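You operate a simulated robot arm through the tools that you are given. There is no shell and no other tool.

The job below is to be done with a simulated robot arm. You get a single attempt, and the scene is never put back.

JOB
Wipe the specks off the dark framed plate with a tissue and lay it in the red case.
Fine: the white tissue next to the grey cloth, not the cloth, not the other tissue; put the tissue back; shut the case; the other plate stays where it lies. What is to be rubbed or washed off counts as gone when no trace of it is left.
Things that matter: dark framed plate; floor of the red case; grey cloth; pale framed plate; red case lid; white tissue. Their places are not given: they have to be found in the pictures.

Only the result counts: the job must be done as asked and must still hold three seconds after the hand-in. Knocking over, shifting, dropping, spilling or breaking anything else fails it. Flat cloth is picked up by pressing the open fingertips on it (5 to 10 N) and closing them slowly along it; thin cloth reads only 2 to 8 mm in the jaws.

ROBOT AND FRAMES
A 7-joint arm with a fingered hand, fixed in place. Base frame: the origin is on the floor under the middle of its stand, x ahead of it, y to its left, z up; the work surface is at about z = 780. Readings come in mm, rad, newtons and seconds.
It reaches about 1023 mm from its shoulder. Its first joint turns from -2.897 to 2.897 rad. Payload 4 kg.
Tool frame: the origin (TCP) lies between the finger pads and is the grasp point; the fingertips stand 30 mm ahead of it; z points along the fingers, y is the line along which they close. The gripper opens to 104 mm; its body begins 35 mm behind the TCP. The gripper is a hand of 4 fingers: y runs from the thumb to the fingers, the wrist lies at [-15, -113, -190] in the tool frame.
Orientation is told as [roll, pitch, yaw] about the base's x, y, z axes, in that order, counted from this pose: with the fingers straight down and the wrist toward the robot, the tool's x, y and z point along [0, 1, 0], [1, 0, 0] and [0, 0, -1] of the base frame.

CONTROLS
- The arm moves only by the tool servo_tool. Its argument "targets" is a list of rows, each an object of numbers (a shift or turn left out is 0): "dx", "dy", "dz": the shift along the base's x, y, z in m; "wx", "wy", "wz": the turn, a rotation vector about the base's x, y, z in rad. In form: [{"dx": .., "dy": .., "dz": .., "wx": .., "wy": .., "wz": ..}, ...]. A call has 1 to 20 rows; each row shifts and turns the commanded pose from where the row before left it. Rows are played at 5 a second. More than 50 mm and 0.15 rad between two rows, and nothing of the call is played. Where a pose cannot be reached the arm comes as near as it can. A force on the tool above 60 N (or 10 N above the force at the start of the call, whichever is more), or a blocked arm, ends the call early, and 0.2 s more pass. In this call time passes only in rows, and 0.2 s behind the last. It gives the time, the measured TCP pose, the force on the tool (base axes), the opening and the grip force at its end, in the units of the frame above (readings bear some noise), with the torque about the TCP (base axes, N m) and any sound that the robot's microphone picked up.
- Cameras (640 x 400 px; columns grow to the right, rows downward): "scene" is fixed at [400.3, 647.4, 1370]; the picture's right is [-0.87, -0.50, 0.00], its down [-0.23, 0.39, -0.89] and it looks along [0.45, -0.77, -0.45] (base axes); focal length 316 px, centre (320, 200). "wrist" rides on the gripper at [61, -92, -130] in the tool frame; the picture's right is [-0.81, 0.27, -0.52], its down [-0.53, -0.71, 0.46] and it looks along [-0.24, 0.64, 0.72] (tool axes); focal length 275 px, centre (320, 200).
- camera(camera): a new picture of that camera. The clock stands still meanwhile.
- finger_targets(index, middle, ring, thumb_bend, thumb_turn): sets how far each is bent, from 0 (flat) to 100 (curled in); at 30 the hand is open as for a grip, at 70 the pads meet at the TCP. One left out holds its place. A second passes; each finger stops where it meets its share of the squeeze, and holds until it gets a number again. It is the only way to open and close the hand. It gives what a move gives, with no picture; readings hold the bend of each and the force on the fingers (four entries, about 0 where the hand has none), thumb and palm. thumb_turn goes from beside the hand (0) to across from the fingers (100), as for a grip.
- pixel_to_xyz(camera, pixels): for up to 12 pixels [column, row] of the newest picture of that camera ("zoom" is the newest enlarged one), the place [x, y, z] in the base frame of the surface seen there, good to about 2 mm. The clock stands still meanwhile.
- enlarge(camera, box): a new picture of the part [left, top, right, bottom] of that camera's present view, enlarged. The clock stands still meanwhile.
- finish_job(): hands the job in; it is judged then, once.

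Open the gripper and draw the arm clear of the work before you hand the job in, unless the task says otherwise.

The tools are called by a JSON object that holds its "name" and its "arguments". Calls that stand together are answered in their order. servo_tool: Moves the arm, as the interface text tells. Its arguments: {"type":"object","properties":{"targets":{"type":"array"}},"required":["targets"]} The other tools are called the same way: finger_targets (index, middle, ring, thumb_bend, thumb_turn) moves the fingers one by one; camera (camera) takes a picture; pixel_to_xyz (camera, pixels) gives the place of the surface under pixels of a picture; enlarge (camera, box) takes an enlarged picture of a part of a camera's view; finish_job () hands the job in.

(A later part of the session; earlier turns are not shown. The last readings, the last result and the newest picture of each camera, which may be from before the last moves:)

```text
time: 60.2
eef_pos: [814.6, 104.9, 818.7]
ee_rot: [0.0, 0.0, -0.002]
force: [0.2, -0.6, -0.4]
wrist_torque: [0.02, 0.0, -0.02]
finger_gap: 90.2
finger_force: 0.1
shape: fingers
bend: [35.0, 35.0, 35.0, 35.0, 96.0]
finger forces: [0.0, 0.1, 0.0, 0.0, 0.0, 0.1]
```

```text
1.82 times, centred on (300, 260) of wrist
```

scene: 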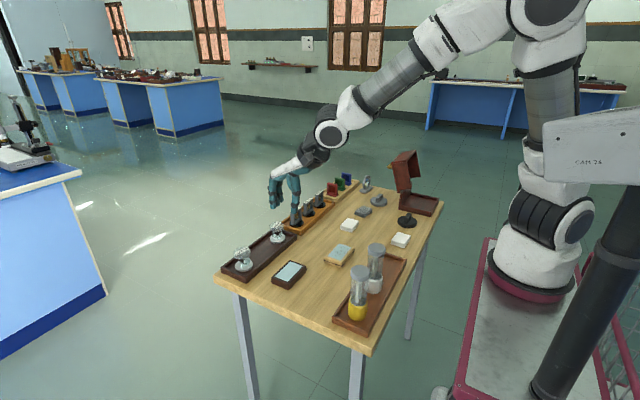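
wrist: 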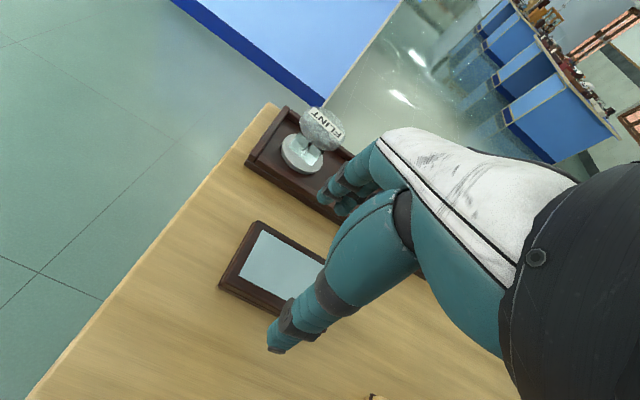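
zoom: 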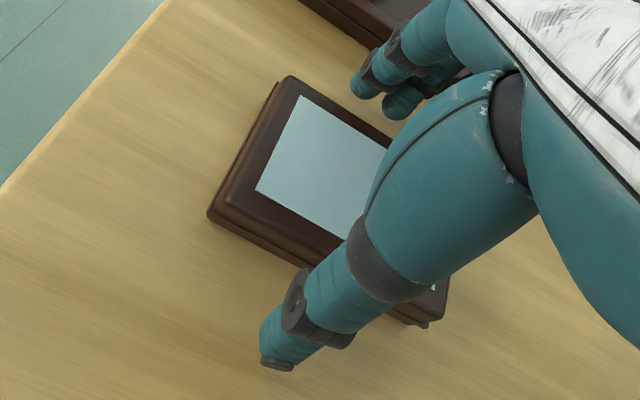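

The hand straddles the plate well. I close in steps onto its sides.

{"name": "finger_targets", "arguments": {"index": 46, "middle": 46, "ring": 46, "thumb_bend": 46}}

{"name": "finger_targets", "arguments": {"index": 52, "middle": 52, "ring": 52, "thumb_bend": 52}}

{"name": "finger_targets", "arguments": {"index": 58, "middle": 58, "ring": 58, "thumb_bend": 58}}

{"name": "enlarge", "arguments": {"camera": "scene", "box": [250, 220, 330, 295]}}

```text
time: 61.2
eef_pos: [814.0, 106.2, 818.6]
ee_rot: [-0.001, 0.001, -0.002]
force: [-0.3, -0.2, -0.5]
wrist_torque: [-0.01, -0.02, 0.01]
finger_gap: 62.9
finger_force: 0.0
shape: fingers
bend: [46.0, 46.0, 46.0, 46.0, 97.0]
finger forces: [0.0, 0.0, 0.1, 0.0, 0.0, 0.1]
```

```text
time: 62.2
eef_pos: [813.7, 105.2, 818.0]
ee_rot: [0.0, -0.001, -0.001]
force: [0.6, -0.5, -0.3]
wrist_torque: [0.02, -0.03, 0.01]
finger_gap: 55.3
finger_force: 4.0
shape: fingers
bend: [50.0, 50.0, 50.0, 48.0, 98.0]
finger forces: [1.7, 1.6, 1.2, 0.0, 3.8, 0.1]
```

```text
time: 63.2
eef_pos: [813.1, 105.0, 817.8]
ee_rot: [-0.001, 0.002, -0.001]
force: [-0.4, 0.3, -0.1]
wrist_torque: [0.02, -0.04, 0.0]
finger_gap: 54.1
finger_force: 9.7
shape: fingers
bend: [52.0, 53.0, 54.0, 48.0, 97.0]
finger forces: [3.6, 3.3, 2.8, 0.0, 9.4, 0.0]
```

```text
5.33 times, centred on (290, 258) of scene
```

zoom: 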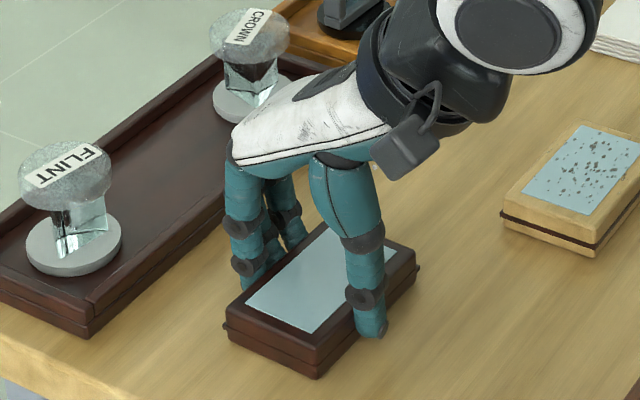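

The plate is gripped at a 54 mm gap with ~10 N. I squeeze a little more and lift it a bit to test the hold.

{"name": "finger_targets", "arguments": {"index": 65, "middle": 65, "ring": 65, "thumb_bend": 65}}

{"name": "servo_tool", "arguments": {"targets": [{"dz": 0.005}, {"dz": 0.01}, {"dz": 0.015}, {"dz": 0.02}]}}

{"name": "enlarge", "arguments": {"camera": "scene", "box": [250, 220, 330, 295]}}

```text
time: 64.2
eef_pos: [813.5, 104.7, 819.2]
ee_rot: [-0.001, 0.001, -0.002]
force: [-0.2, 0.0, 0.6]
wrist_torque: [0.03, -0.02, 0.03]
finger_gap: 53.7
finger_force: 15.9
shape: fingers
bend: [56.0, 59.0, 59.0, 47.0, 96.0]
finger forces: [6.3, 5.9, 4.5, 0.1, 16.8, 0.1]
```

```text
time: 65.2
eef_pos: [813.1, 105.0, 868.9]
ee_rot: [0.0, 0.0, -0.001]
force: [-0.2, 0.2, -1.2]
wrist_torque: [0.0, -0.01, 0.0]
finger_gap: 53.9
finger_force: 16.7
shape: fingers
bend: [56.0, 59.0, 59.0, 47.0, 96.0]
finger forces: [6.3, 5.9, 4.5, 0.1, 16.7, 0.0]
```

```text
5.33 times, centred on (290, 258) of scene
```

zoom: 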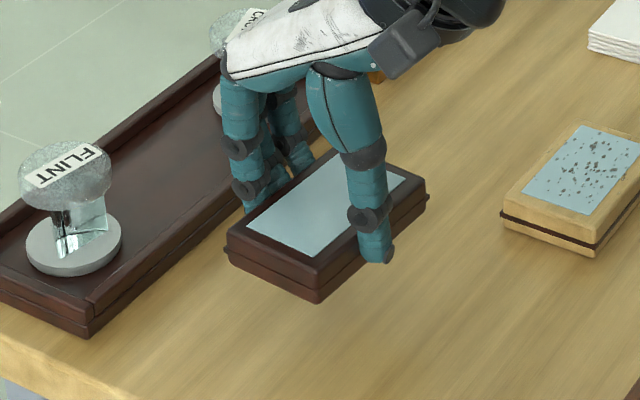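

The plate lifts level with a firm hold (17 N). I measure its corners to know its offset from the TCP.

{"name": "enlarge", "arguments": {"camera": "scene", "box": [270, 240, 315, 280]}}

{"name": "pixel_to_xyz", "arguments": {"camera": "zoom", "pixels": [[50, 240], [225, 325], [215, 340], [45, 265], [440, 165], [430, 145], [90, 215], [220, 295], [250, 200], [220, 390], [455, 190], [380, 250]]}}

```text
10.00 times, centred on (292, 260) of scene
```

zoom: 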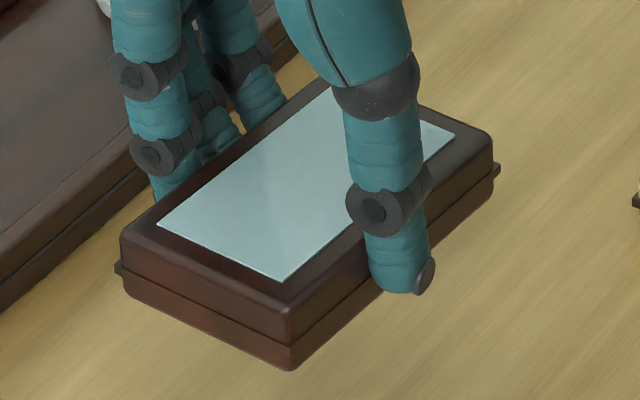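

```text
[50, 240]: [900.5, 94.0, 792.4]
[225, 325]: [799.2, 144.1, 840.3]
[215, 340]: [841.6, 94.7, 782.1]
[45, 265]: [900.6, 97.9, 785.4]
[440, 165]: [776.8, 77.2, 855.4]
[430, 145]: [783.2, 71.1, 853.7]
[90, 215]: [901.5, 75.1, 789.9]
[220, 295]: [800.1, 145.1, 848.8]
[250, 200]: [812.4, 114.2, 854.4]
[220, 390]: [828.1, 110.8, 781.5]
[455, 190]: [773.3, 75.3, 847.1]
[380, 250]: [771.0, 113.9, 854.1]
```

I query the visible plate corners: (126,232), (287,308), (487,138), bottom (290,366), and side points.

{"name": "pixel_to_xyz", "arguments": {"camera": "zoom", "pixels": [[128, 230], [287, 305], [484, 140], [290, 362], [290, 340], [158, 226], [280, 278], [453, 132], [126, 285], [490, 200], [340, 300], [220, 320]]}}

```text
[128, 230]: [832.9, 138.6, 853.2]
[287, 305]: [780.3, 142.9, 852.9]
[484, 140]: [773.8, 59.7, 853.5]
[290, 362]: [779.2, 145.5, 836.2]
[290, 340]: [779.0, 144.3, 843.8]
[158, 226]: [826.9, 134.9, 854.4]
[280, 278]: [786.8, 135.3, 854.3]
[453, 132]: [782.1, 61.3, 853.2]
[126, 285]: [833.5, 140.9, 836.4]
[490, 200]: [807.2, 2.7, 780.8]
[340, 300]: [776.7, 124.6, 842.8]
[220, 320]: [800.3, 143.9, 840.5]
```

The plate centre sits at TCP + (-8.5, -6.5) mm, bottom about 39 mm below the TCP, yaw ≈ -0.04. I raise it above the open lid's height and carry it over the case to TCP (614.5,-498).

{"name": "servo_tool", "arguments": {"targets": [{"dz": 0.04}, {"dz": 0.045}, {"dz": 0.045}, {"dz": 0.045}, {"dx": -0.0142, "dy": -0.043, "wz": 0.003}, {"dx": -0.0142, "dy": -0.043, "wz": 0.003}, {"dx": -0.0142, "dy": -0.043, "wz": 0.003}, {"dx": -0.0142, "dy": -0.043, "wz": 0.003}, {"dx": -0.0142, "dy": -0.043, "wz": 0.003}, {"dx": -0.0142, "dy": -0.043, "wz": 0.003}, {"dx": -0.0142, "dy": -0.043, "wz": 0.003}, {"dx": -0.0142, "dy": -0.043, "wz": 0.003}, {"dx": -0.0142, "dy": -0.043, "wz": 0.003}, {"dx": -0.0142, "dy": -0.043, "wz": 0.003}, {"dx": -0.0142, "dy": -0.043, "wz": 0.003}, {"dx": -0.0142, "dy": -0.043, "wz": 0.003}, {"dx": -0.0142, "dy": -0.043, "wz": 0.003}, {"dx": -0.0142, "dy": -0.043, "wz": 0.001}]}}

{"name": "camera", "arguments": {"camera": "scene"}}

{"name": "camera", "arguments": {"camera": "wrist"}}

```text
time: 69.0
eef_pos: [616.1, -499.4, 1042.2]
ee_rot: [-0.001, 0.001, 0.04]
force: [-0.2, -0.2, -0.4]
wrist_torque: [-0.04, 0.01, 0.0]
finger_gap: 53.4
finger_force: 16.7
shape: fingers
bend: [56.0, 59.0, 59.0, 47.0, 96.0]
finger forces: [6.3, 5.7, 4.3, 0.0, 16.2, 0.0]
```

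```text
taken
```

scene: 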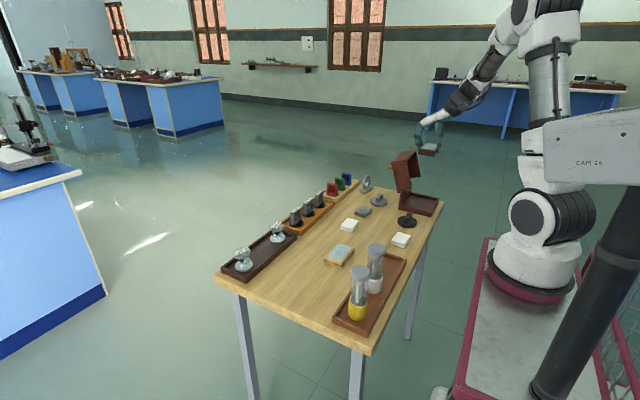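

```text
taken
```

wrist: 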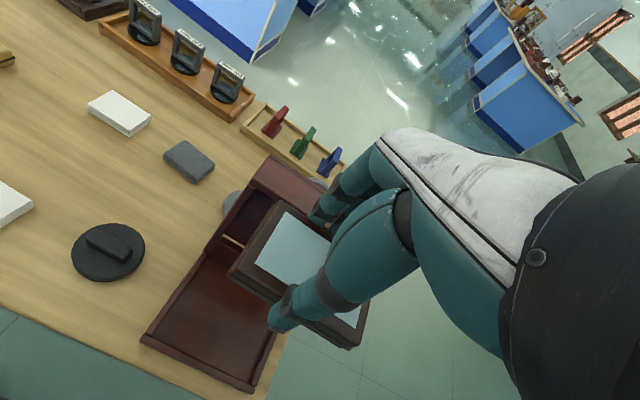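

The plate hangs above the case. I zoom in to measure the plate's place relative to the tray from this view.

{"name": "enlarge", "arguments": {"camera": "scene", "box": [385, 105, 460, 220]}}

{"name": "enlarge", "arguments": {"camera": "scene", "box": [410, 125, 450, 160]}}

```text
3.48 times, centred on (422, 162) of scene
```

zoom: 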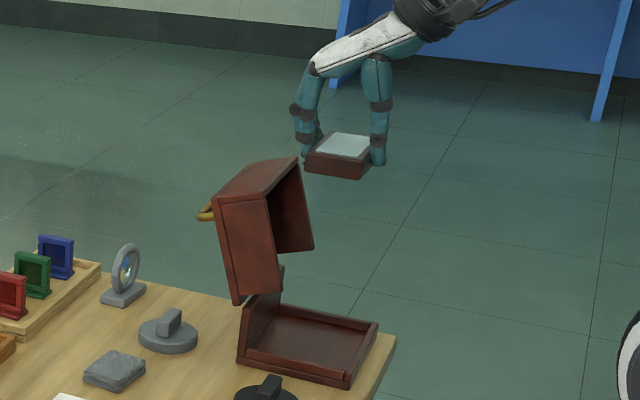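

```text
11.43 times, centred on (430, 142) of scene
```

zoom: 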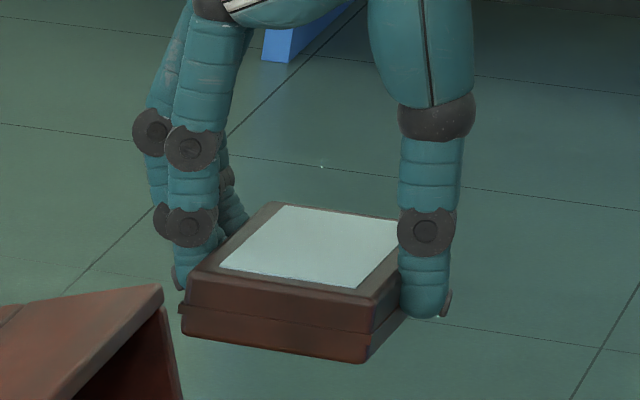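

I query plate corners and the outermost finger knuckles in this zoom: (197,273), (370,298), glass (221,267), (357,288), (288,208), bottoms (365,358), (185,330), knuckles (137,130), (168,222), thumb (447,300).

{"name": "pixel_to_xyz", "arguments": {"camera": "zoom", "pixels": [[197, 275], [370, 299], [223, 266], [356, 287], [288, 209], [363, 355], [186, 330], [140, 130], [172, 150], [172, 225], [445, 300], [180, 275]]}}

```text
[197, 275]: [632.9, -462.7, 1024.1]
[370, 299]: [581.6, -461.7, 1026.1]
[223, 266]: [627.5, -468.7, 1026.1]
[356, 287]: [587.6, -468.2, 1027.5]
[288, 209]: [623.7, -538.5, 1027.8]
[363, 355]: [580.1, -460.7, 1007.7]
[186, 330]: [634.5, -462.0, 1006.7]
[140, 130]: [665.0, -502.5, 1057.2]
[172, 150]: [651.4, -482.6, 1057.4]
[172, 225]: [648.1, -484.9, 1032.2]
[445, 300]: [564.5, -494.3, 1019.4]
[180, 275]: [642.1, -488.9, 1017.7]
```

The finger knuckle sticks out to x≈665 at TCP+15, while the hinge wall's inner face is near x≈665, so I must place the plate further to -x. I measure the -x rim and hinge wall precisely.

{"name": "enlarge", "arguments": {"camera": "scene", "box": [400, 180, 445, 220]}}

{"name": "pixel_to_xyz", "arguments": {"camera": "zoom", "pixels": [[440, 240], [432, 255], [420, 265], [450, 250], [460, 190], [452, 196], [125, 200], [160, 150], [140, 210], [195, 110], [112, 160], [108, 136]]}}

```text
10.00 times, centred on (422, 200) of scene
```

zoom: 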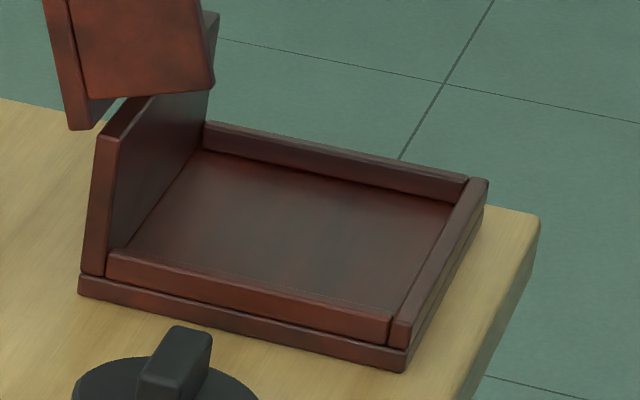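

```text
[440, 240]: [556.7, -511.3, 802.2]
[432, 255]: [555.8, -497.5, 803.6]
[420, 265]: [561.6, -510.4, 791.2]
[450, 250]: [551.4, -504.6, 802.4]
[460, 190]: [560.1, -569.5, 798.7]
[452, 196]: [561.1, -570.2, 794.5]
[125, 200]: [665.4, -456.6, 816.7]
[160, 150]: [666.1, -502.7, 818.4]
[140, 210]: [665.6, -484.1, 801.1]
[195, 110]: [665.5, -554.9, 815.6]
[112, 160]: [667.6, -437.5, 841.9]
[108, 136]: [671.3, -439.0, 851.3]
```

The tray's inside spans x≈560–665.5, so I shift the plate 7 mm to -x and turn yaw +0.05, then descend in stages, first to plate bottom ≈860.

{"name": "servo_tool", "arguments": {"targets": [{"dx": -0.004, "wz": 0.025}, {"dx": -0.003, "wz": 0.025}, {"dz": -0.03}, {"dz": -0.03}, {"dz": -0.03}, {"dz": -0.03}, {"dz": -0.025}]}}

{"name": "enlarge", "arguments": {"camera": "scene", "box": [385, 135, 455, 220]}}

{"name": "camera", "arguments": {"camera": "wrist"}}

```text
time: 70.6
eef_pos: [608.7, -498.9, 898.6]
ee_rot: [0.001, 0.0, 0.089]
force: [-0.1, 0.0, -2.4]
wrist_torque: [0.01, 0.03, -0.04]
finger_gap: 53.6
finger_force: 16.5
shape: fingers
bend: [56.0, 59.0, 59.0, 47.0, 96.0]
finger forces: [6.1, 5.7, 4.3, 0.0, 16.3, 0.1]
```

```text
4.71 times, centred on (420, 178) of scene
```

zoom: 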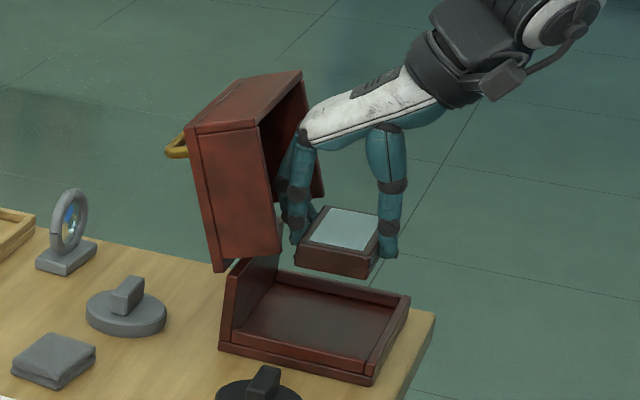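

```text
taken
```

wrist: 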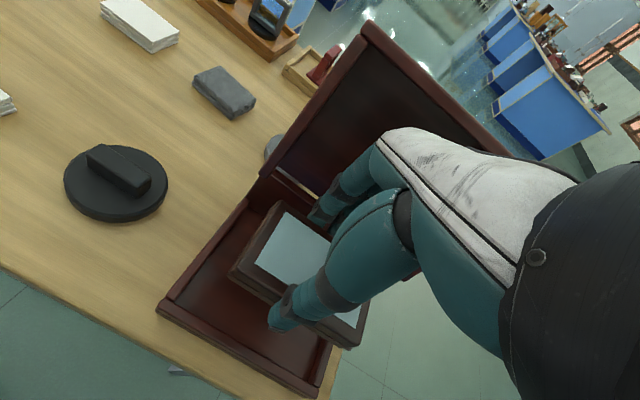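

The hand fits inside the hood's opening and the plate is over the tray. I zoom to check the plate position once more.

{"name": "enlarge", "arguments": {"camera": "scene", "box": [410, 165, 450, 205]}}

{"name": "pixel_to_xyz", "arguments": {"camera": "zoom", "pixels": [[135, 155], [280, 185], [155, 175], [110, 175], [265, 200], [205, 75], [270, 240], [80, 215], [70, 100], [60, 60], [360, 210], [345, 225]]}}

```text
10.00 times, centred on (430, 185) of scene
```

zoom: 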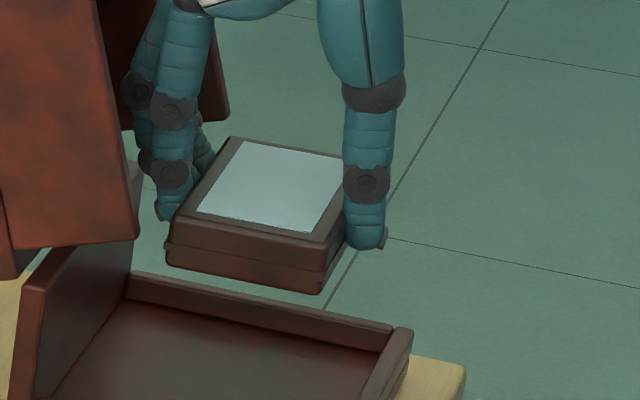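

```text
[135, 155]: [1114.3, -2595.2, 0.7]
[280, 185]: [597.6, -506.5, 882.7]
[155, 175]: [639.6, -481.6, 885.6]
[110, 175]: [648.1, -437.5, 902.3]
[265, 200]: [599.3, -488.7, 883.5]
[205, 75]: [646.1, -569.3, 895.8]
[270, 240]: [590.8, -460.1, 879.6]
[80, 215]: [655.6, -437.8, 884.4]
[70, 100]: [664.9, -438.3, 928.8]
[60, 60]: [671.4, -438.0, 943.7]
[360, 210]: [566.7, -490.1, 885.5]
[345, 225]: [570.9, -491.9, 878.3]
```

I query plate outline (176,220), (322,243), glass (198,211), (309,231), (243,143), bottoms (320,290), (170,260), thumb tip (367,247), (384,240), knuckle (122,90).

{"name": "pixel_to_xyz", "arguments": {"camera": "zoom", "pixels": [[177, 221], [321, 243], [199, 211], [309, 231], [243, 144], [320, 290], [170, 261], [367, 246], [383, 241], [124, 90], [153, 110], [350, 240]]}}

```text
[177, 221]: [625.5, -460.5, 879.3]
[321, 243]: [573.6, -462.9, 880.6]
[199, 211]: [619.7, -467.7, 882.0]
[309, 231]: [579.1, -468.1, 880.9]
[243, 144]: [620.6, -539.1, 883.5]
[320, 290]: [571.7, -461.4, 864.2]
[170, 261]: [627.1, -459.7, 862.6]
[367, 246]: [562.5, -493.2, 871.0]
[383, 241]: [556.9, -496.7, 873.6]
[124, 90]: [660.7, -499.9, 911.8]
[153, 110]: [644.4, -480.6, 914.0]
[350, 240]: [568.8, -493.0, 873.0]
```

The plate is centred near (599.5,-503.5), square to the tray; knuckle ≈662 vs wall 665.5. I lower 55 mm, then feel in small steps.

{"name": "servo_tool", "arguments": {"targets": [{"dx": -0.001, "dz": -0.015}, {"dz": -0.015}, {"dz": -0.015}, {"dz": -0.01}]}}

{"name": "enlarge", "arguments": {"camera": "scene", "box": [395, 165, 450, 220]}}

```text
time: 71.6
eef_pos: [607.5, -497.6, 842.8]
ee_rot: [-0.001, -0.001, 0.089]
force: [0.4, 0.1, -1.2]
wrist_torque: [0.02, -0.02, 0.01]
finger_gap: 53.6
finger_force: 15.8
shape: fingers
bend: [56.0, 59.0, 59.0, 47.0, 96.0]
finger forces: [6.1, 5.5, 4.3, 0.0, 16.2, 0.0]
```

```text
7.27 times, centred on (422, 192) of scene
```

zoom: 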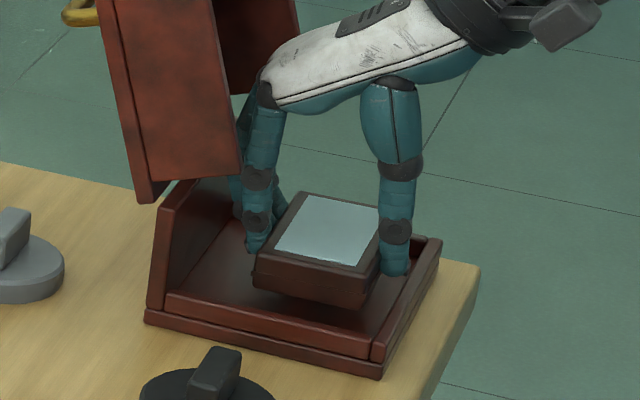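

No contact yet, plate bottom ≈804 inside the rims. I lower in small steps watching force.

{"name": "servo_tool", "arguments": {"targets": [{"dz": -0.003}, {"dz": -0.003}]}}

{"name": "servo_tool", "arguments": {"targets": [{"dz": -0.002}, {"dz": -0.001}]}}

{"name": "enlarge", "arguments": {"camera": "scene", "box": [405, 180, 450, 220]}}

```text
time: 72.2
eef_pos: [607.1, -497.7, 837.3]
ee_rot: [0.001, 0.0, 0.09]
force: [0.2, 0.3, -1.8]
wrist_torque: [-0.02, -0.02, 0.0]
finger_gap: 53.6
finger_force: 15.7
shape: fingers
bend: [56.0, 59.0, 59.0, 47.0, 96.0]
finger forces: [6.2, 5.6, 4.3, 0.1, 16.3, 0.0]
```

```text
time: 72.8
eef_pos: [607.0, -497.7, 835.6]
ee_rot: [0.0, 0.0, 0.089]
force: [0.7, 0.5, -0.5]
wrist_torque: [-0.02, -0.03, 0.01]
finger_gap: 53.3
finger_force: 16.5
shape: fingers
bend: [56.0, 59.0, 59.0, 47.0, 96.0]
finger forces: [6.1, 5.6, 4.3, 0.0, 16.1, 0.0]
```

```text
10.00 times, centred on (428, 200) of scene
```

zoom: 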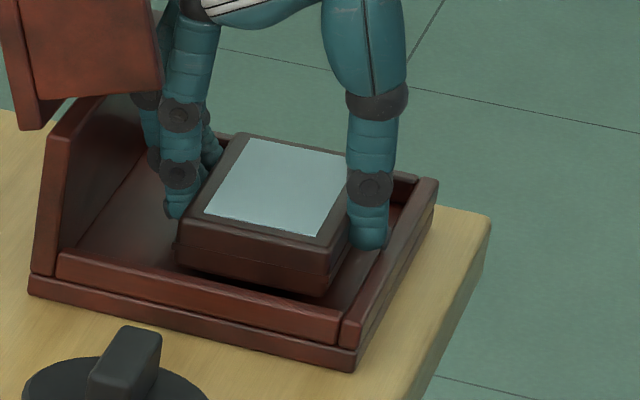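

Still free. I continue with 1 mm steps.

{"name": "servo_tool", "arguments": {"targets": [{"dz": -0.001}, {"dz": -0.001}]}}

{"name": "servo_tool", "arguments": {"targets": [{"dz": -0.001}]}}

{"name": "servo_tool", "arguments": {"targets": [{"dz": -0.001}]}}

```text
time: 73.4
eef_pos: [606.4, -497.2, 834.1]
ee_rot: [0.0, 0.0, 0.088]
force: [0.2, -0.1, 0.0]
wrist_torque: [0.01, 0.07, 0.0]
finger_gap: 53.8
finger_force: 16.8
shape: fingers
bend: [56.0, 59.0, 59.0, 47.0, 96.0]
finger forces: [6.0, 5.6, 4.3, 0.1, 17.1, 0.1]
```

```text
time: 73.8
eef_pos: [607.7, -496.5, 832.3]
ee_rot: [-0.002, -0.001, 0.089]
force: [1.4, 1.3, 9.2]
wrist_torque: [0.0, 0.45, -0.01]
finger_gap: 53.4
finger_force: 21.1
shape: fingers
bend: [56.0, 59.0, 59.0, 47.0, 96.0]
finger forces: [6.0, 5.4, 4.3, 0.0, 26.6, 0.1]
```

```text
time: 74.2
eef_pos: [607.2, -496.9, 832.9]
ee_rot: [-0.002, -0.002, 0.089]
force: [4.9, 1.5, 21.1]
wrist_torque: [-0.04, 1.02, -0.02]
finger_gap: 53.6
finger_force: 27.5
shape: fingers
bend: [56.0, 59.0, 59.0, 47.0, 97.0]
finger forces: [5.9, 5.4, 4.3, 0.0, 38.6, 0.1]
```

The thumb tip rests on the -x rim (torque about y, 38 N on the thumb) with the plate about 2 mm above the floor. I raise 1.5 mm and then release by opening mostly the thumb.

{"name": "servo_tool", "arguments": {"targets": [{"dz": 0.001}, {"dz": 0.001}]}}

{"name": "finger_targets", "arguments": {"index": 54, "middle": 56, "ring": 56, "thumb_bend": 44}}

{"name": "enlarge", "arguments": {"camera": "scene", "box": [405, 180, 450, 220]}}

```text
time: 74.8
eef_pos: [606.7, -496.5, 832.9]
ee_rot: [-0.002, 0.002, 0.089]
force: [2.8, -0.1, 2.2]
wrist_torque: [0.0, 0.08, 0.01]
finger_gap: 53.5
finger_force: 20.0
shape: fingers
bend: [56.0, 59.0, 59.0, 47.0, 97.0]
finger forces: [6.7, 5.8, 5.0, 0.0, 22.0, 0.1]
```

```text
time: 75.8
eef_pos: [606.7, -497.4, 834.0]
ee_rot: [0.0, -0.002, 0.089]
force: [0.6, 0.4, -0.5]
wrist_torque: [0.04, 0.0, -0.01]
finger_gap: 57.1
finger_force: 1.1
shape: fingers
bend: [54.0, 55.0, 56.0, 43.0, 97.0]
finger forces: [0.3, 0.9, 0.5, 0.0, 1.5, 0.1]
```

```text
10.00 times, centred on (428, 200) of scene
```

zoom: 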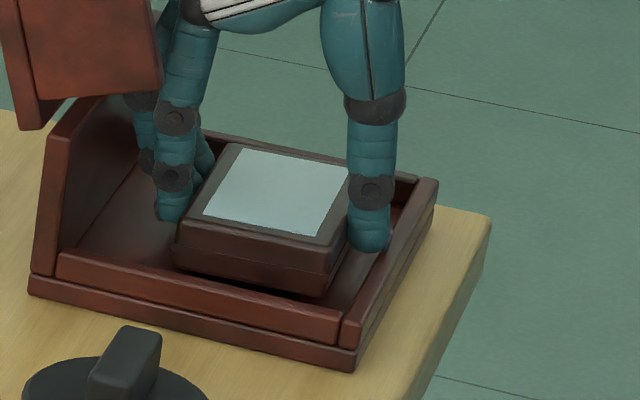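

The grip is almost off (≈1 N) and the plate has settled lower. I open slightly more on both sides.

{"name": "finger_targets", "arguments": {"index": 52, "middle": 53, "ring": 54, "thumb_bend": 38}}

{"name": "enlarge", "arguments": {"camera": "scene", "box": [405, 180, 450, 220]}}

{"name": "camera", "arguments": {"camera": "wrist"}}

```text
time: 76.8
eef_pos: [607.1, -496.2, 833.4]
ee_rot: [-0.001, -0.001, 0.089]
force: [-1.7, -0.4, -0.1]
wrist_torque: [-0.02, -0.05, -0.04]
finger_gap: 64.1
finger_force: 0.7
shape: fingers
bend: [52.0, 54.0, 54.0, 38.0, 97.0]
finger forces: [0.0, 1.3, 0.0, 0.0, 0.2, 0.1]
```

```text
10.00 times, centred on (428, 200) of scene
```

zoom: 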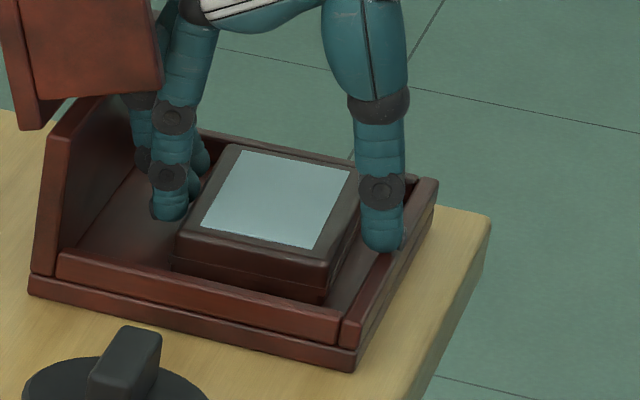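

```text
taken
```

wrist: 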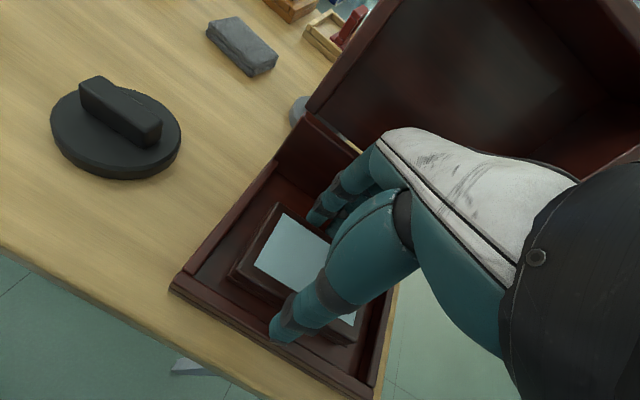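

The plate appears down. I check glass corner heights at (205,222), (315,246), (348,177), (238,153) for level.

{"name": "pixel_to_xyz", "arguments": {"camera": "zoom", "pixels": [[207, 221], [314, 244], [344, 180], [240, 155], [275, 200], [180, 250], [320, 295], [175, 235], [330, 262], [230, 147]]}}

```text
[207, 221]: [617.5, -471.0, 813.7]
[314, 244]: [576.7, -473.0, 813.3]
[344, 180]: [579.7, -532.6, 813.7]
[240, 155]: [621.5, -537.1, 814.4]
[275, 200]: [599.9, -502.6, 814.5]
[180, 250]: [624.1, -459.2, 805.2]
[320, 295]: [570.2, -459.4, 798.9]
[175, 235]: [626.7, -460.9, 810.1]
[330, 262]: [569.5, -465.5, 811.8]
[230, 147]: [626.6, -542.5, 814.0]
```

All four glass corners read z≈814: the plate lies flat on the case floor. The middle finger seems to lean on the hinge wall (-1.7 N in x), so I shift 2 mm to -x while rising slowly.

{"name": "servo_tool", "arguments": {"targets": [{"dx": -0.002}, {"dz": 0.003}, {"dz": 0.005}, {"dz": 0.01}]}}

{"name": "enlarge", "arguments": {"camera": "scene", "box": [395, 165, 450, 220]}}

```text
time: 77.8
eef_pos: [604.7, -498.2, 848.9]
ee_rot: [-0.001, -0.001, 0.089]
force: [0.1, 0.3, -0.4]
wrist_torque: [0.01, 0.0, 0.02]
finger_gap: 64.5
finger_force: 0.1
shape: fingers
bend: [52.0, 53.0, 54.0, 38.0, 97.0]
finger forces: [0.0, 0.0, 0.0, 0.1, 0.0, 0.1]
```

```text
7.27 times, centred on (422, 192) of scene
```

zoom: 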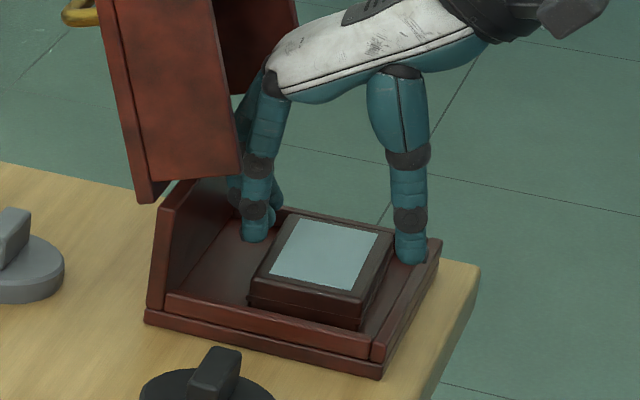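

The plate stays in place and forces are zero. I raise the hand straight up, drifting slightly to -x, to well above the lid.

{"name": "servo_tool", "arguments": {"targets": [{"dx": -0.003, "dz": 0.015}, {"dx": -0.003, "dz": 0.02}, {"dx": -0.002, "dz": 0.03}, {"dz": 0.04}, {"dz": 0.045}, {"dz": 0.045}, {"dz": 0.02}]}}

{"name": "enlarge", "arguments": {"camera": "scene", "box": [380, 120, 450, 220]}}

{"name": "camera", "arguments": {"camera": "wrist"}}

```text
time: 79.4
eef_pos: [596.1, -498.7, 1065.4]
ee_rot: [0.0, 0.001, 0.089]
force: [-0.2, 0.5, 0.3]
wrist_torque: [0.0, -0.02, 0.01]
finger_gap: 65.0
finger_force: 0.1
shape: fingers
bend: [52.0, 53.0, 54.0, 38.0, 97.0]
finger forces: [0.0, 0.0, 0.0, 0.0, 0.0, 0.1]
```

```text
4.00 times, centred on (415, 170) of scene
```

zoom: 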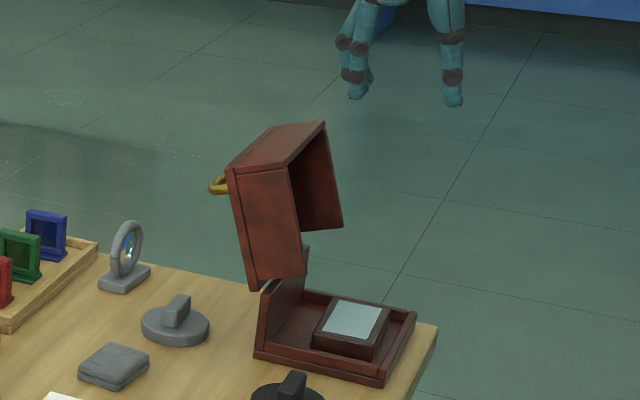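

```text
taken
```

wrist: 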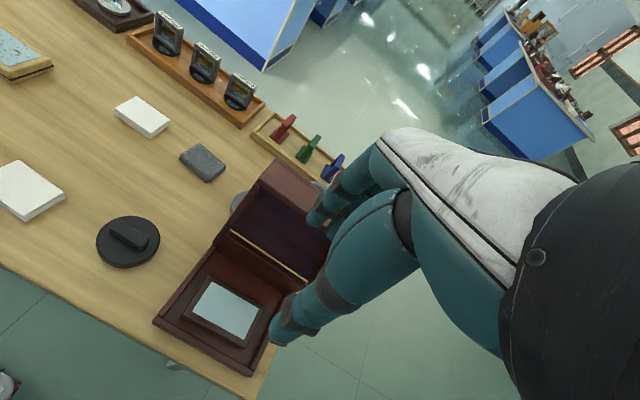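

The plate lies in the open case, clean. Now for closing: I bring the hand back over the lid to its far side the way it came, turning yaw to 0 and tilting to 0.9.

{"name": "servo_tool", "arguments": {"targets": [{"wz": -0.045, "dz": 0.005}, {"wz": -0.044}, {"dx": 0.027, "dy": 0.001, "wy": 0.1}, {"dx": 0.027, "dy": 0.001, "wy": 0.12}, {"dx": 0.027, "dy": 0.001, "wy": 0.13}, {"dx": 0.027, "dy": 0.001, "wy": 0.13}, {"dx": 0.027, "wy": 0.14}, {"dx": 0.027, "wy": 0.14}, {"dx": 0.026, "wy": 0.14}]}}

{"name": "finger_targets", "arguments": {"index": 45, "middle": 45, "ring": 45, "thumb_bend": 60}}

{"name": "enlarge", "arguments": {"camera": "scene", "box": [340, 90, 480, 210]}}

```text
time: 81.4
eef_pos: [783.3, -493.4, 1070.7]
ee_rot: [-0.004, 0.899, -0.003]
force: [0.0, -0.1, 0.8]
wrist_torque: [-0.03, -0.07, -0.01]
finger_gap: 65.0
finger_force: 0.0
shape: fingers
bend: [52.0, 53.0, 54.0, 38.0, 97.0]
finger forces: [0.0, 0.0, 0.0, 0.1, 0.0, 0.0]
```

```text
time: 82.4
eef_pos: [784.7, -493.1, 1069.9]
ee_rot: [0.001, 0.898, -0.001]
force: [-0.1, 0.3, 0.1]
wrist_torque: [0.02, 0.02, 0.0]
finger_gap: 45.5
finger_force: 0.0
shape: fingers
bend: [45.0, 45.0, 45.0, 60.0, 99.0]
finger forces: [0.1, 0.0, 0.1, 0.0, 0.1, 0.1]
```

```text
3.33 times, centred on (410, 150) of scene
```

zoom: 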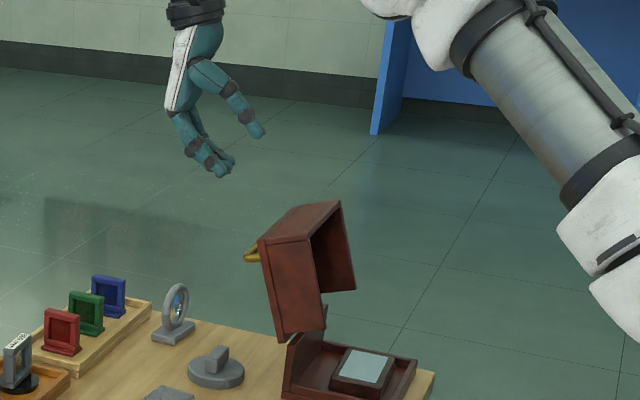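

The hand is high behind the lid, lid still open. I measure the handle bar's exact place now.

{"name": "enlarge", "arguments": {"camera": "scene", "box": [385, 140, 430, 195]}}

{"name": "enlarge", "arguments": {"camera": "wrist", "box": [140, 140, 440, 400]}}

```text
7.27 times, centred on (408, 168) of scene
```

zoom: 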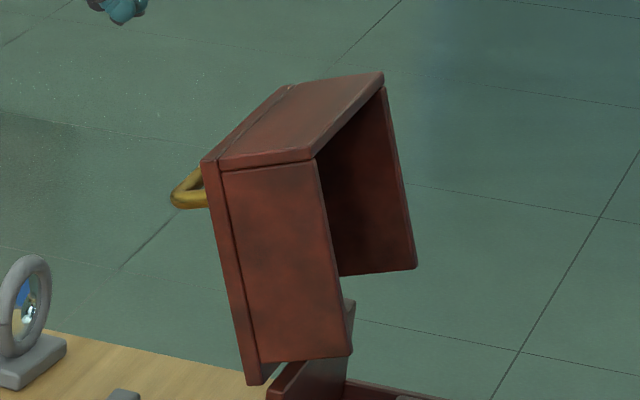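

```text
1.54 times, centred on (290, 270) of wrist
```

zoom: 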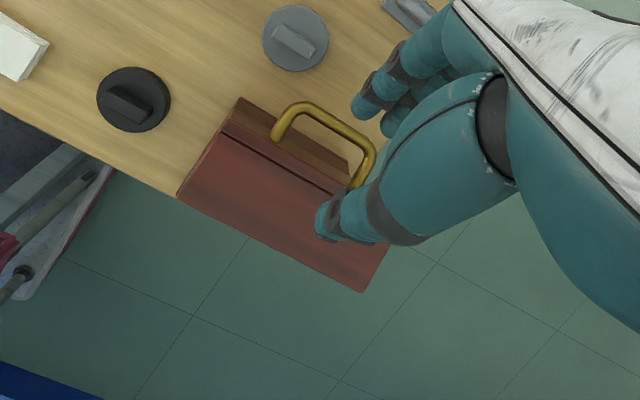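

In the wrist zoom the bar runs from (275,130) over (310,105) to (370,160). I measure it there.

{"name": "pixel_to_xyz", "arguments": {"camera": "zoom", "pixels": [[282, 118], [310, 107], [335, 122], [360, 140], [371, 160], [355, 182], [276, 135], [225, 130], [340, 190], [240, 100], [350, 170]]}}

```text
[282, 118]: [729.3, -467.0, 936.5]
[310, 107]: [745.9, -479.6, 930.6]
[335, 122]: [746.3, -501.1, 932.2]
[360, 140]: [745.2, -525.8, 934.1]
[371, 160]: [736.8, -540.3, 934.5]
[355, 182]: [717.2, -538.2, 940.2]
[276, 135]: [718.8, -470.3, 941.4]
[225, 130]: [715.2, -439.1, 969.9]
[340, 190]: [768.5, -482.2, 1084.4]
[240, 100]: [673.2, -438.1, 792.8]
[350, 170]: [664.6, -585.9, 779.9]
```

The bar centre is about (742,-504,930). I descend behind the lid to the pre-grasp pose near (780,-494,932) with tilt 1.34, thumb passing above the bar and fingers below.

{"name": "servo_tool", "arguments": {"targets": [{"dz": -0.04}, {"dz": -0.04, "wy": 0.08}, {"dz": -0.025, "wy": 0.09}, {"dz": -0.015, "wy": 0.09}, {"dz": -0.01, "wy": 0.09}, {"dz": -0.006, "wy": 0.09, "dx": -0.003}]}}

{"name": "enlarge", "arguments": {"camera": "scene", "box": [370, 125, 450, 210]}}

{"name": "enlarge", "arguments": {"camera": "wrist", "box": [140, 140, 440, 400]}}

```text
time: 83.8
eef_pos: [782.2, -493.7, 936.1]
ee_rot: [-0.001, 1.34, -0.002]
force: [-0.3, 0.6, 1.2]
wrist_torque: [0.01, -0.03, -0.02]
finger_gap: 45.6
finger_force: 0.0
shape: fingers
bend: [45.0, 45.0, 45.0, 60.0, 99.0]
finger forces: [0.0, 0.0, 0.1, 0.0, 0.0, 0.0]
```

```text
4.71 times, centred on (410, 168) of scene
```

zoom: 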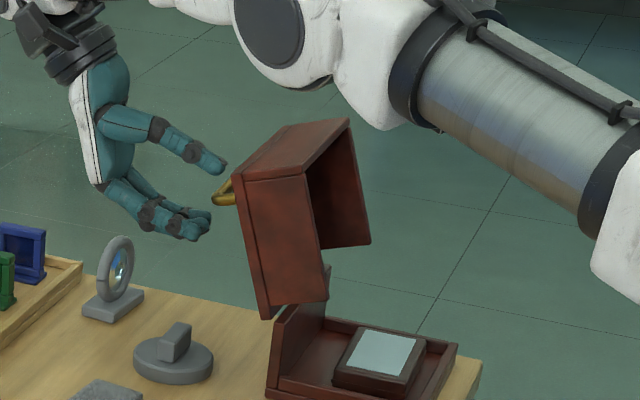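

```text
1.54 times, centred on (290, 270) of wrist
```

zoom: 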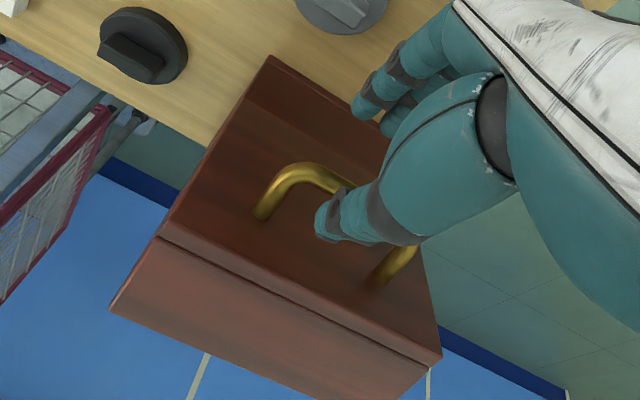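

The pose matches the retreat state with no contact. I move in toward the bar along the reverse path.

{"name": "servo_tool", "arguments": {"targets": [{"dx": -0.007, "dz": -0.002}, {"dx": -0.007, "dz": -0.002}, {"dx": -0.006, "dz": -0.002}]}}

{"name": "enlarge", "arguments": {"camera": "scene", "box": [370, 125, 450, 210]}}

{"name": "enlarge", "arguments": {"camera": "wrist", "box": [140, 140, 440, 400]}}

```text
time: 84.6
eef_pos: [763.1, -493.4, 929.4]
ee_rot: [-0.003, 1.341, -0.001]
force: [-0.2, 0.6, 1.0]
wrist_torque: [-0.03, -0.01, 0.0]
finger_gap: 45.9
finger_force: 0.1
shape: fingers
bend: [45.0, 45.0, 45.0, 60.0, 99.0]
finger forces: [0.0, 0.0, 0.0, 0.0, 0.0, 0.0]
```

```text
4.71 times, centred on (410, 168) of scene
```

zoom: 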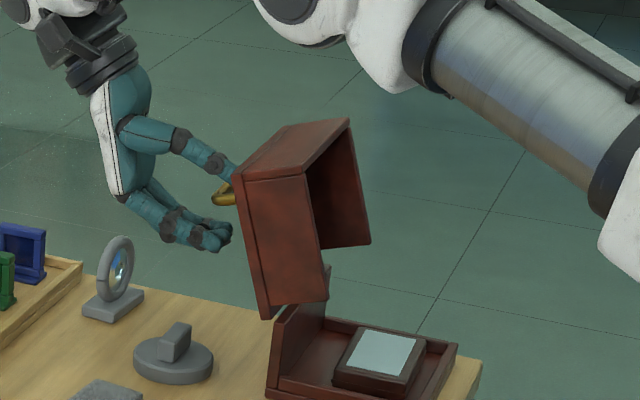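

```text
1.54 times, centred on (290, 270) of wrist
```

zoom: 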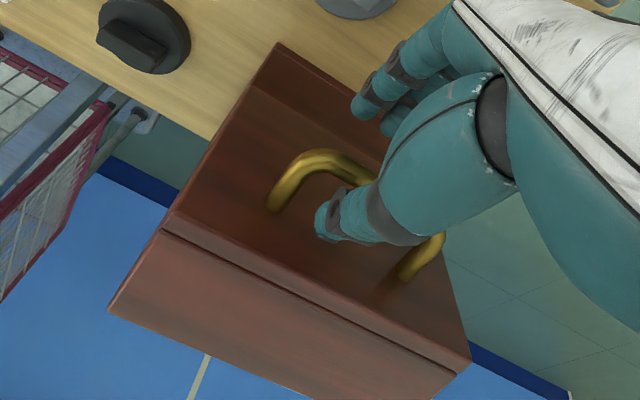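

Still no contact. I move in 13 mm more, then begin closing the loop around the bar.

{"name": "servo_tool", "arguments": {"targets": [{"dx": -0.005, "dz": -0.0015}, {"dx": -0.005, "dz": -0.0015}, {"dx": -0.004, "dz": -0.001}]}}

{"name": "finger_targets", "arguments": {"index": 58, "middle": 58, "ring": 58, "thumb_bend": 64}}

{"name": "enlarge", "arguments": {"camera": "scene", "box": [370, 125, 450, 210]}}

{"name": "enlarge", "arguments": {"camera": "wrist", "box": [140, 140, 440, 400]}}

```text
time: 85.4
eef_pos: [746.6, -494.5, 924.9]
ee_rot: [-0.002, 1.339, -0.001]
force: [0.2, -0.2, 0.2]
wrist_torque: [0.0, 0.03, -0.01]
finger_gap: 45.7
finger_force: 0.4
shape: fingers
bend: [45.0, 45.0, 45.0, 60.0, 99.0]
finger forces: [0.0, 0.0, 0.0, 0.1, 0.3, 0.0]
```

```text
time: 86.4
eef_pos: [747.3, -493.4, 925.5]
ee_rot: [0.0, 1.341, -0.001]
force: [0.5, 0.6, -0.3]
wrist_torque: [-0.02, 0.01, -0.02]
finger_gap: 25.2
finger_force: 0.0
shape: fingers
bend: [57.0, 57.0, 57.0, 64.0, 100.0]
finger forces: [0.0, 0.0, 0.1, 0.1, 0.3, 0.0]
```

```text
4.71 times, centred on (410, 168) of scene
```

zoom: 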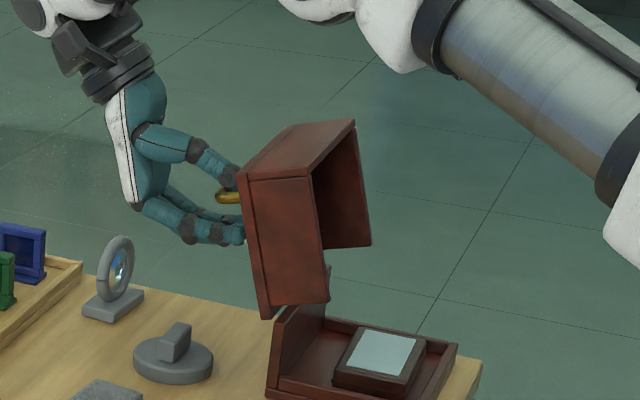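

```text
1.54 times, centred on (290, 270) of wrist
```

zoom: 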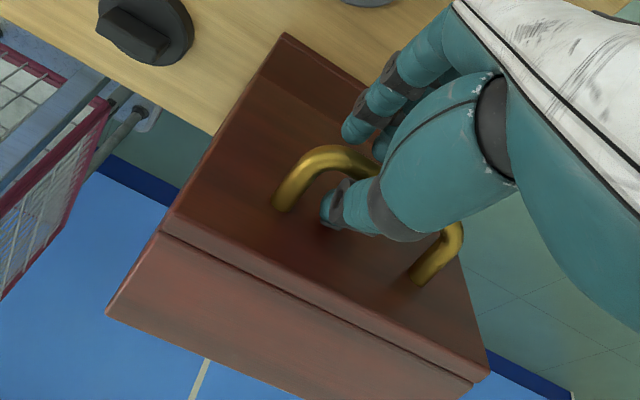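

The bar lies inside the partly closed loop; the thumb lightly touches the lid. I close the loop fully now.

{"name": "finger_targets", "arguments": {"index": 75, "middle": 76, "ring": 75, "thumb_bend": 74}}

{"name": "enlarge", "arguments": {"camera": "scene", "box": [370, 125, 450, 210]}}

{"name": "enlarge", "arguments": {"camera": "wrist", "box": [140, 140, 440, 400]}}

```text
time: 87.4
eef_pos: [747.9, -494.6, 923.3]
ee_rot: [0.0, 1.341, -0.003]
force: [-5.2, -0.4, 0.9]
wrist_torque: [0.04, -0.05, -0.08]
finger_gap: 0.1
finger_force: 3.7
shape: fingers
bend: [74.0, 76.0, 74.0, 72.0, 100.0]
finger forces: [0.0, 1.6, 2.7, 0.0, 1.8, 0.1]
```

```text
4.71 times, centred on (410, 168) of scene
```

zoom: 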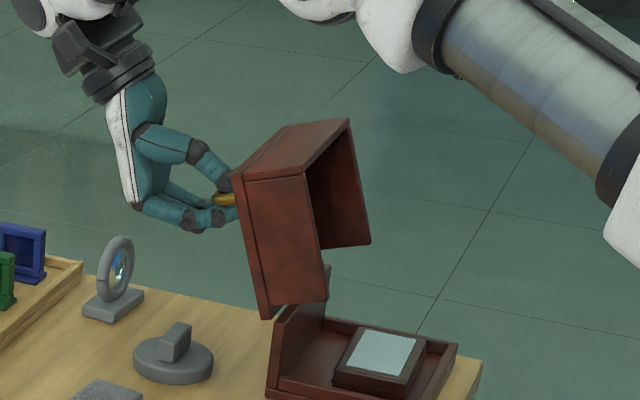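

```text
1.54 times, centred on (290, 270) of wrist
```

zoom: 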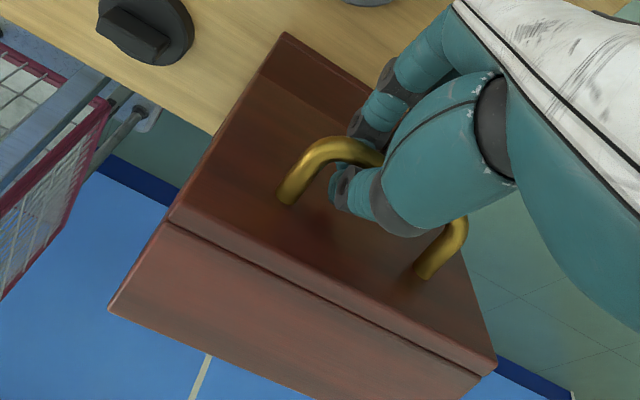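

The loop is closed around the bar with the lid at its stop. I now run the opening path backwards, first three rows.

{"name": "servo_tool", "arguments": {"targets": [{"dx": -0.0068, "dz": 0.0055, "wy": -0.05}, {"dx": -0.0072, "dz": 0.005, "wy": -0.05}, {"dx": -0.0074, "dz": 0.0047, "wy": -0.05}]}}

{"name": "enlarge", "arguments": {"camera": "scene", "box": [370, 125, 450, 210]}}

```text
time: 88.2
eef_pos: [725.8, -493.7, 939.0]
ee_rot: [0.0, 1.19, -0.001]
force: [-0.9, -0.6, -2.2]
wrist_torque: [0.06, 0.0, 0.02]
finger_gap: 0.1
finger_force: 0.9
shape: fingers
bend: [74.0, 76.0, 75.0, 72.0, 100.0]
finger forces: [0.0, 0.2, 1.1, 0.0, 0.2, 0.0]
```

```text
4.71 times, centred on (410, 168) of scene
```

zoom: 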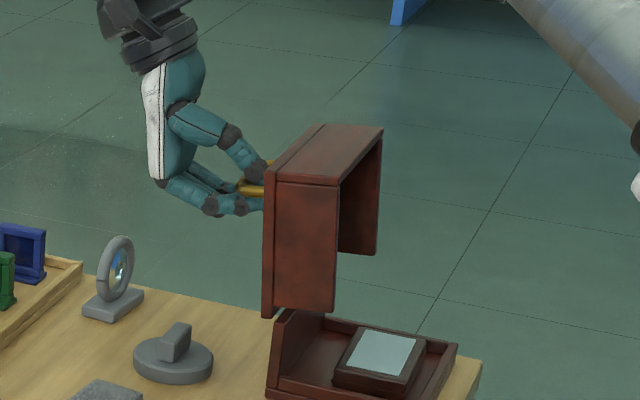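

The lid follows the loop and is now near vertical. I continue the reverse arc through vertical.

{"name": "servo_tool", "arguments": {"targets": [{"dx": -0.0076, "dz": 0.0046, "wy": -0.06}, {"dx": -0.0081, "dz": 0.0039, "wy": -0.06}, {"dx": -0.0083, "dz": 0.0032, "wy": -0.06}, {"dx": -0.0086, "dz": 0.0025, "wy": -0.07}]}}

{"name": "enlarge", "arguments": {"camera": "scene", "box": [370, 125, 450, 210]}}

```text
time: 89.2
eef_pos: [693.7, -494.1, 954.1]
ee_rot: [0.0, 0.939, 0.0]
force: [-1.5, 0.1, -5.1]
wrist_torque: [0.09, -0.02, -0.01]
finger_gap: 0.0
finger_force: 2.3
shape: fingers
bend: [74.0, 76.0, 74.0, 72.0, 100.0]
finger forces: [0.1, 1.2, 2.8, 0.0, 0.0, 0.0]
```

```text
4.71 times, centred on (410, 168) of scene
```

zoom: 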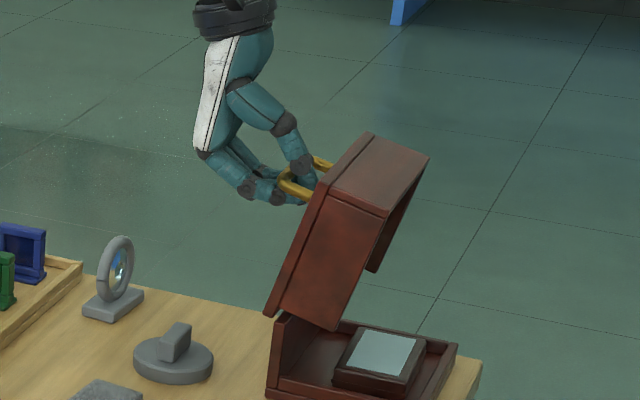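

The loop holds the lid (≈5 N) at about 73° and lowers it under control. I continue.

{"name": "servo_tool", "arguments": {"targets": [{"dx": -0.0088, "dz": 0.0018, "wy": -0.07}, {"dx": -0.0089, "dz": 0.0009, "wy": -0.07}, {"dx": -0.0089, "dz": 0.0002, "wy": -0.07}, {"dx": -0.0089, "dz": -0.0006, "wy": -0.07}, {"dx": -0.0089, "dz": -0.0014, "wy": -0.07}]}}

{"name": "enlarge", "arguments": {"camera": "scene", "box": [370, 125, 450, 210]}}

```text
time: 90.4
eef_pos: [649.4, -493.6, 956.4]
ee_rot: [-0.001, 0.589, 0.0]
force: [1.1, -0.2, -8.2]
wrist_torque: [0.18, -0.04, 0.0]
finger_gap: 0.0
finger_force: 3.6
shape: fingers
bend: [74.0, 75.0, 74.0, 72.0, 100.0]
finger forces: [0.1, 2.7, 4.7, 0.0, 0.1, 0.1]
```

```text
4.71 times, centred on (410, 168) of scene
```

zoom: 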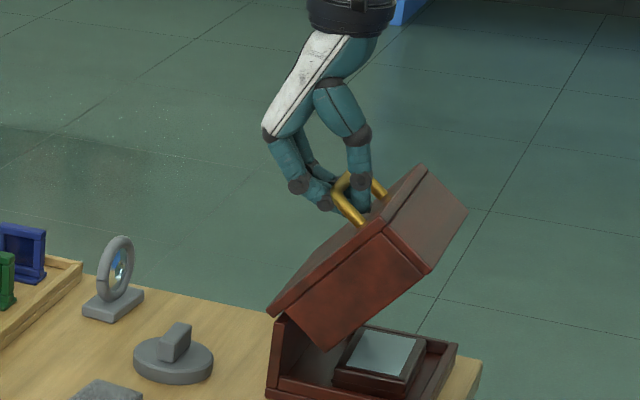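

The lid is at about 48° and under control. I continue lowering with the following reverse rows.

{"name": "servo_tool", "arguments": {"targets": [{"dx": -0.0086, "dz": -0.0025, "wy": -0.07}, {"dx": -0.0085, "dz": -0.0034, "wy": -0.07}, {"dx": -0.0082, "dz": -0.004, "wy": -0.06}, {"dx": -0.0078, "dz": -0.0045, "wy": -0.06}]}}

{"name": "enlarge", "arguments": {"camera": "scene", "box": [370, 125, 450, 210]}}

```text
time: 91.4
eef_pos: [617.1, -493.3, 940.6]
ee_rot: [-0.001, 0.33, 0.0]
force: [2.7, -1.8, -6.0]
wrist_torque: [0.11, -0.03, 0.08]
finger_gap: 0.1
finger_force: 3.5
shape: fingers
bend: [74.0, 75.0, 74.0, 72.0, 100.0]
finger forces: [0.0, 2.4, 4.2, 0.0, 0.0, 0.0]
```

```text
4.71 times, centred on (410, 168) of scene
```

zoom: 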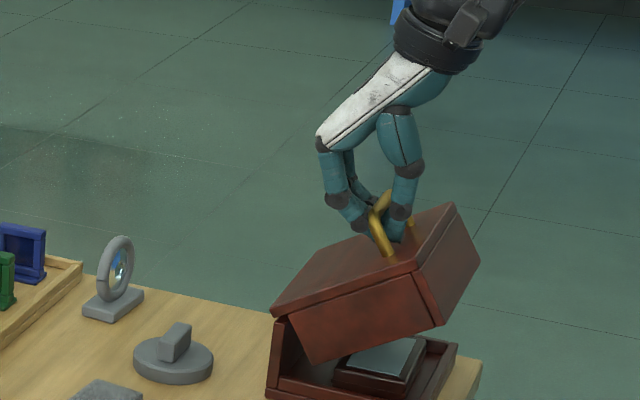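

The lid is at about 28°, the plate visible beneath with clearance. I continue with three more rows.

{"name": "servo_tool", "arguments": {"targets": [{"dx": -0.0074, "dz": -0.005, "wy": -0.06}, {"dx": -0.007, "dz": -0.0056, "wy": -0.06}, {"dx": -0.0064, "dz": -0.0062, "wy": -0.06}]}}

{"name": "enlarge", "arguments": {"camera": "scene", "box": [375, 135, 450, 210]}}

```text
time: 92.2
eef_pos: [596.1, -491.6, 923.8]
ee_rot: [0.002, 0.15, 0.001]
force: [5.3, -2.8, -5.2]
wrist_torque: [0.1, -0.06, 0.14]
finger_gap: 0.0
finger_force: 3.2
shape: fingers
bend: [74.0, 75.0, 74.0, 72.0, 100.0]
finger forces: [0.1, 2.7, 4.4, 0.0, 0.0, 0.0]
```

```text
5.33 times, centred on (412, 172) of scene
```

zoom: 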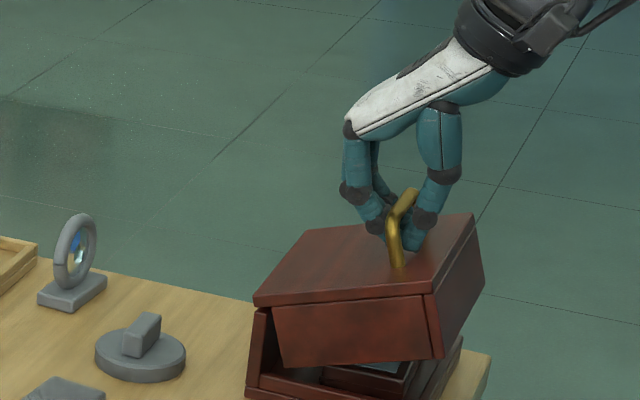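

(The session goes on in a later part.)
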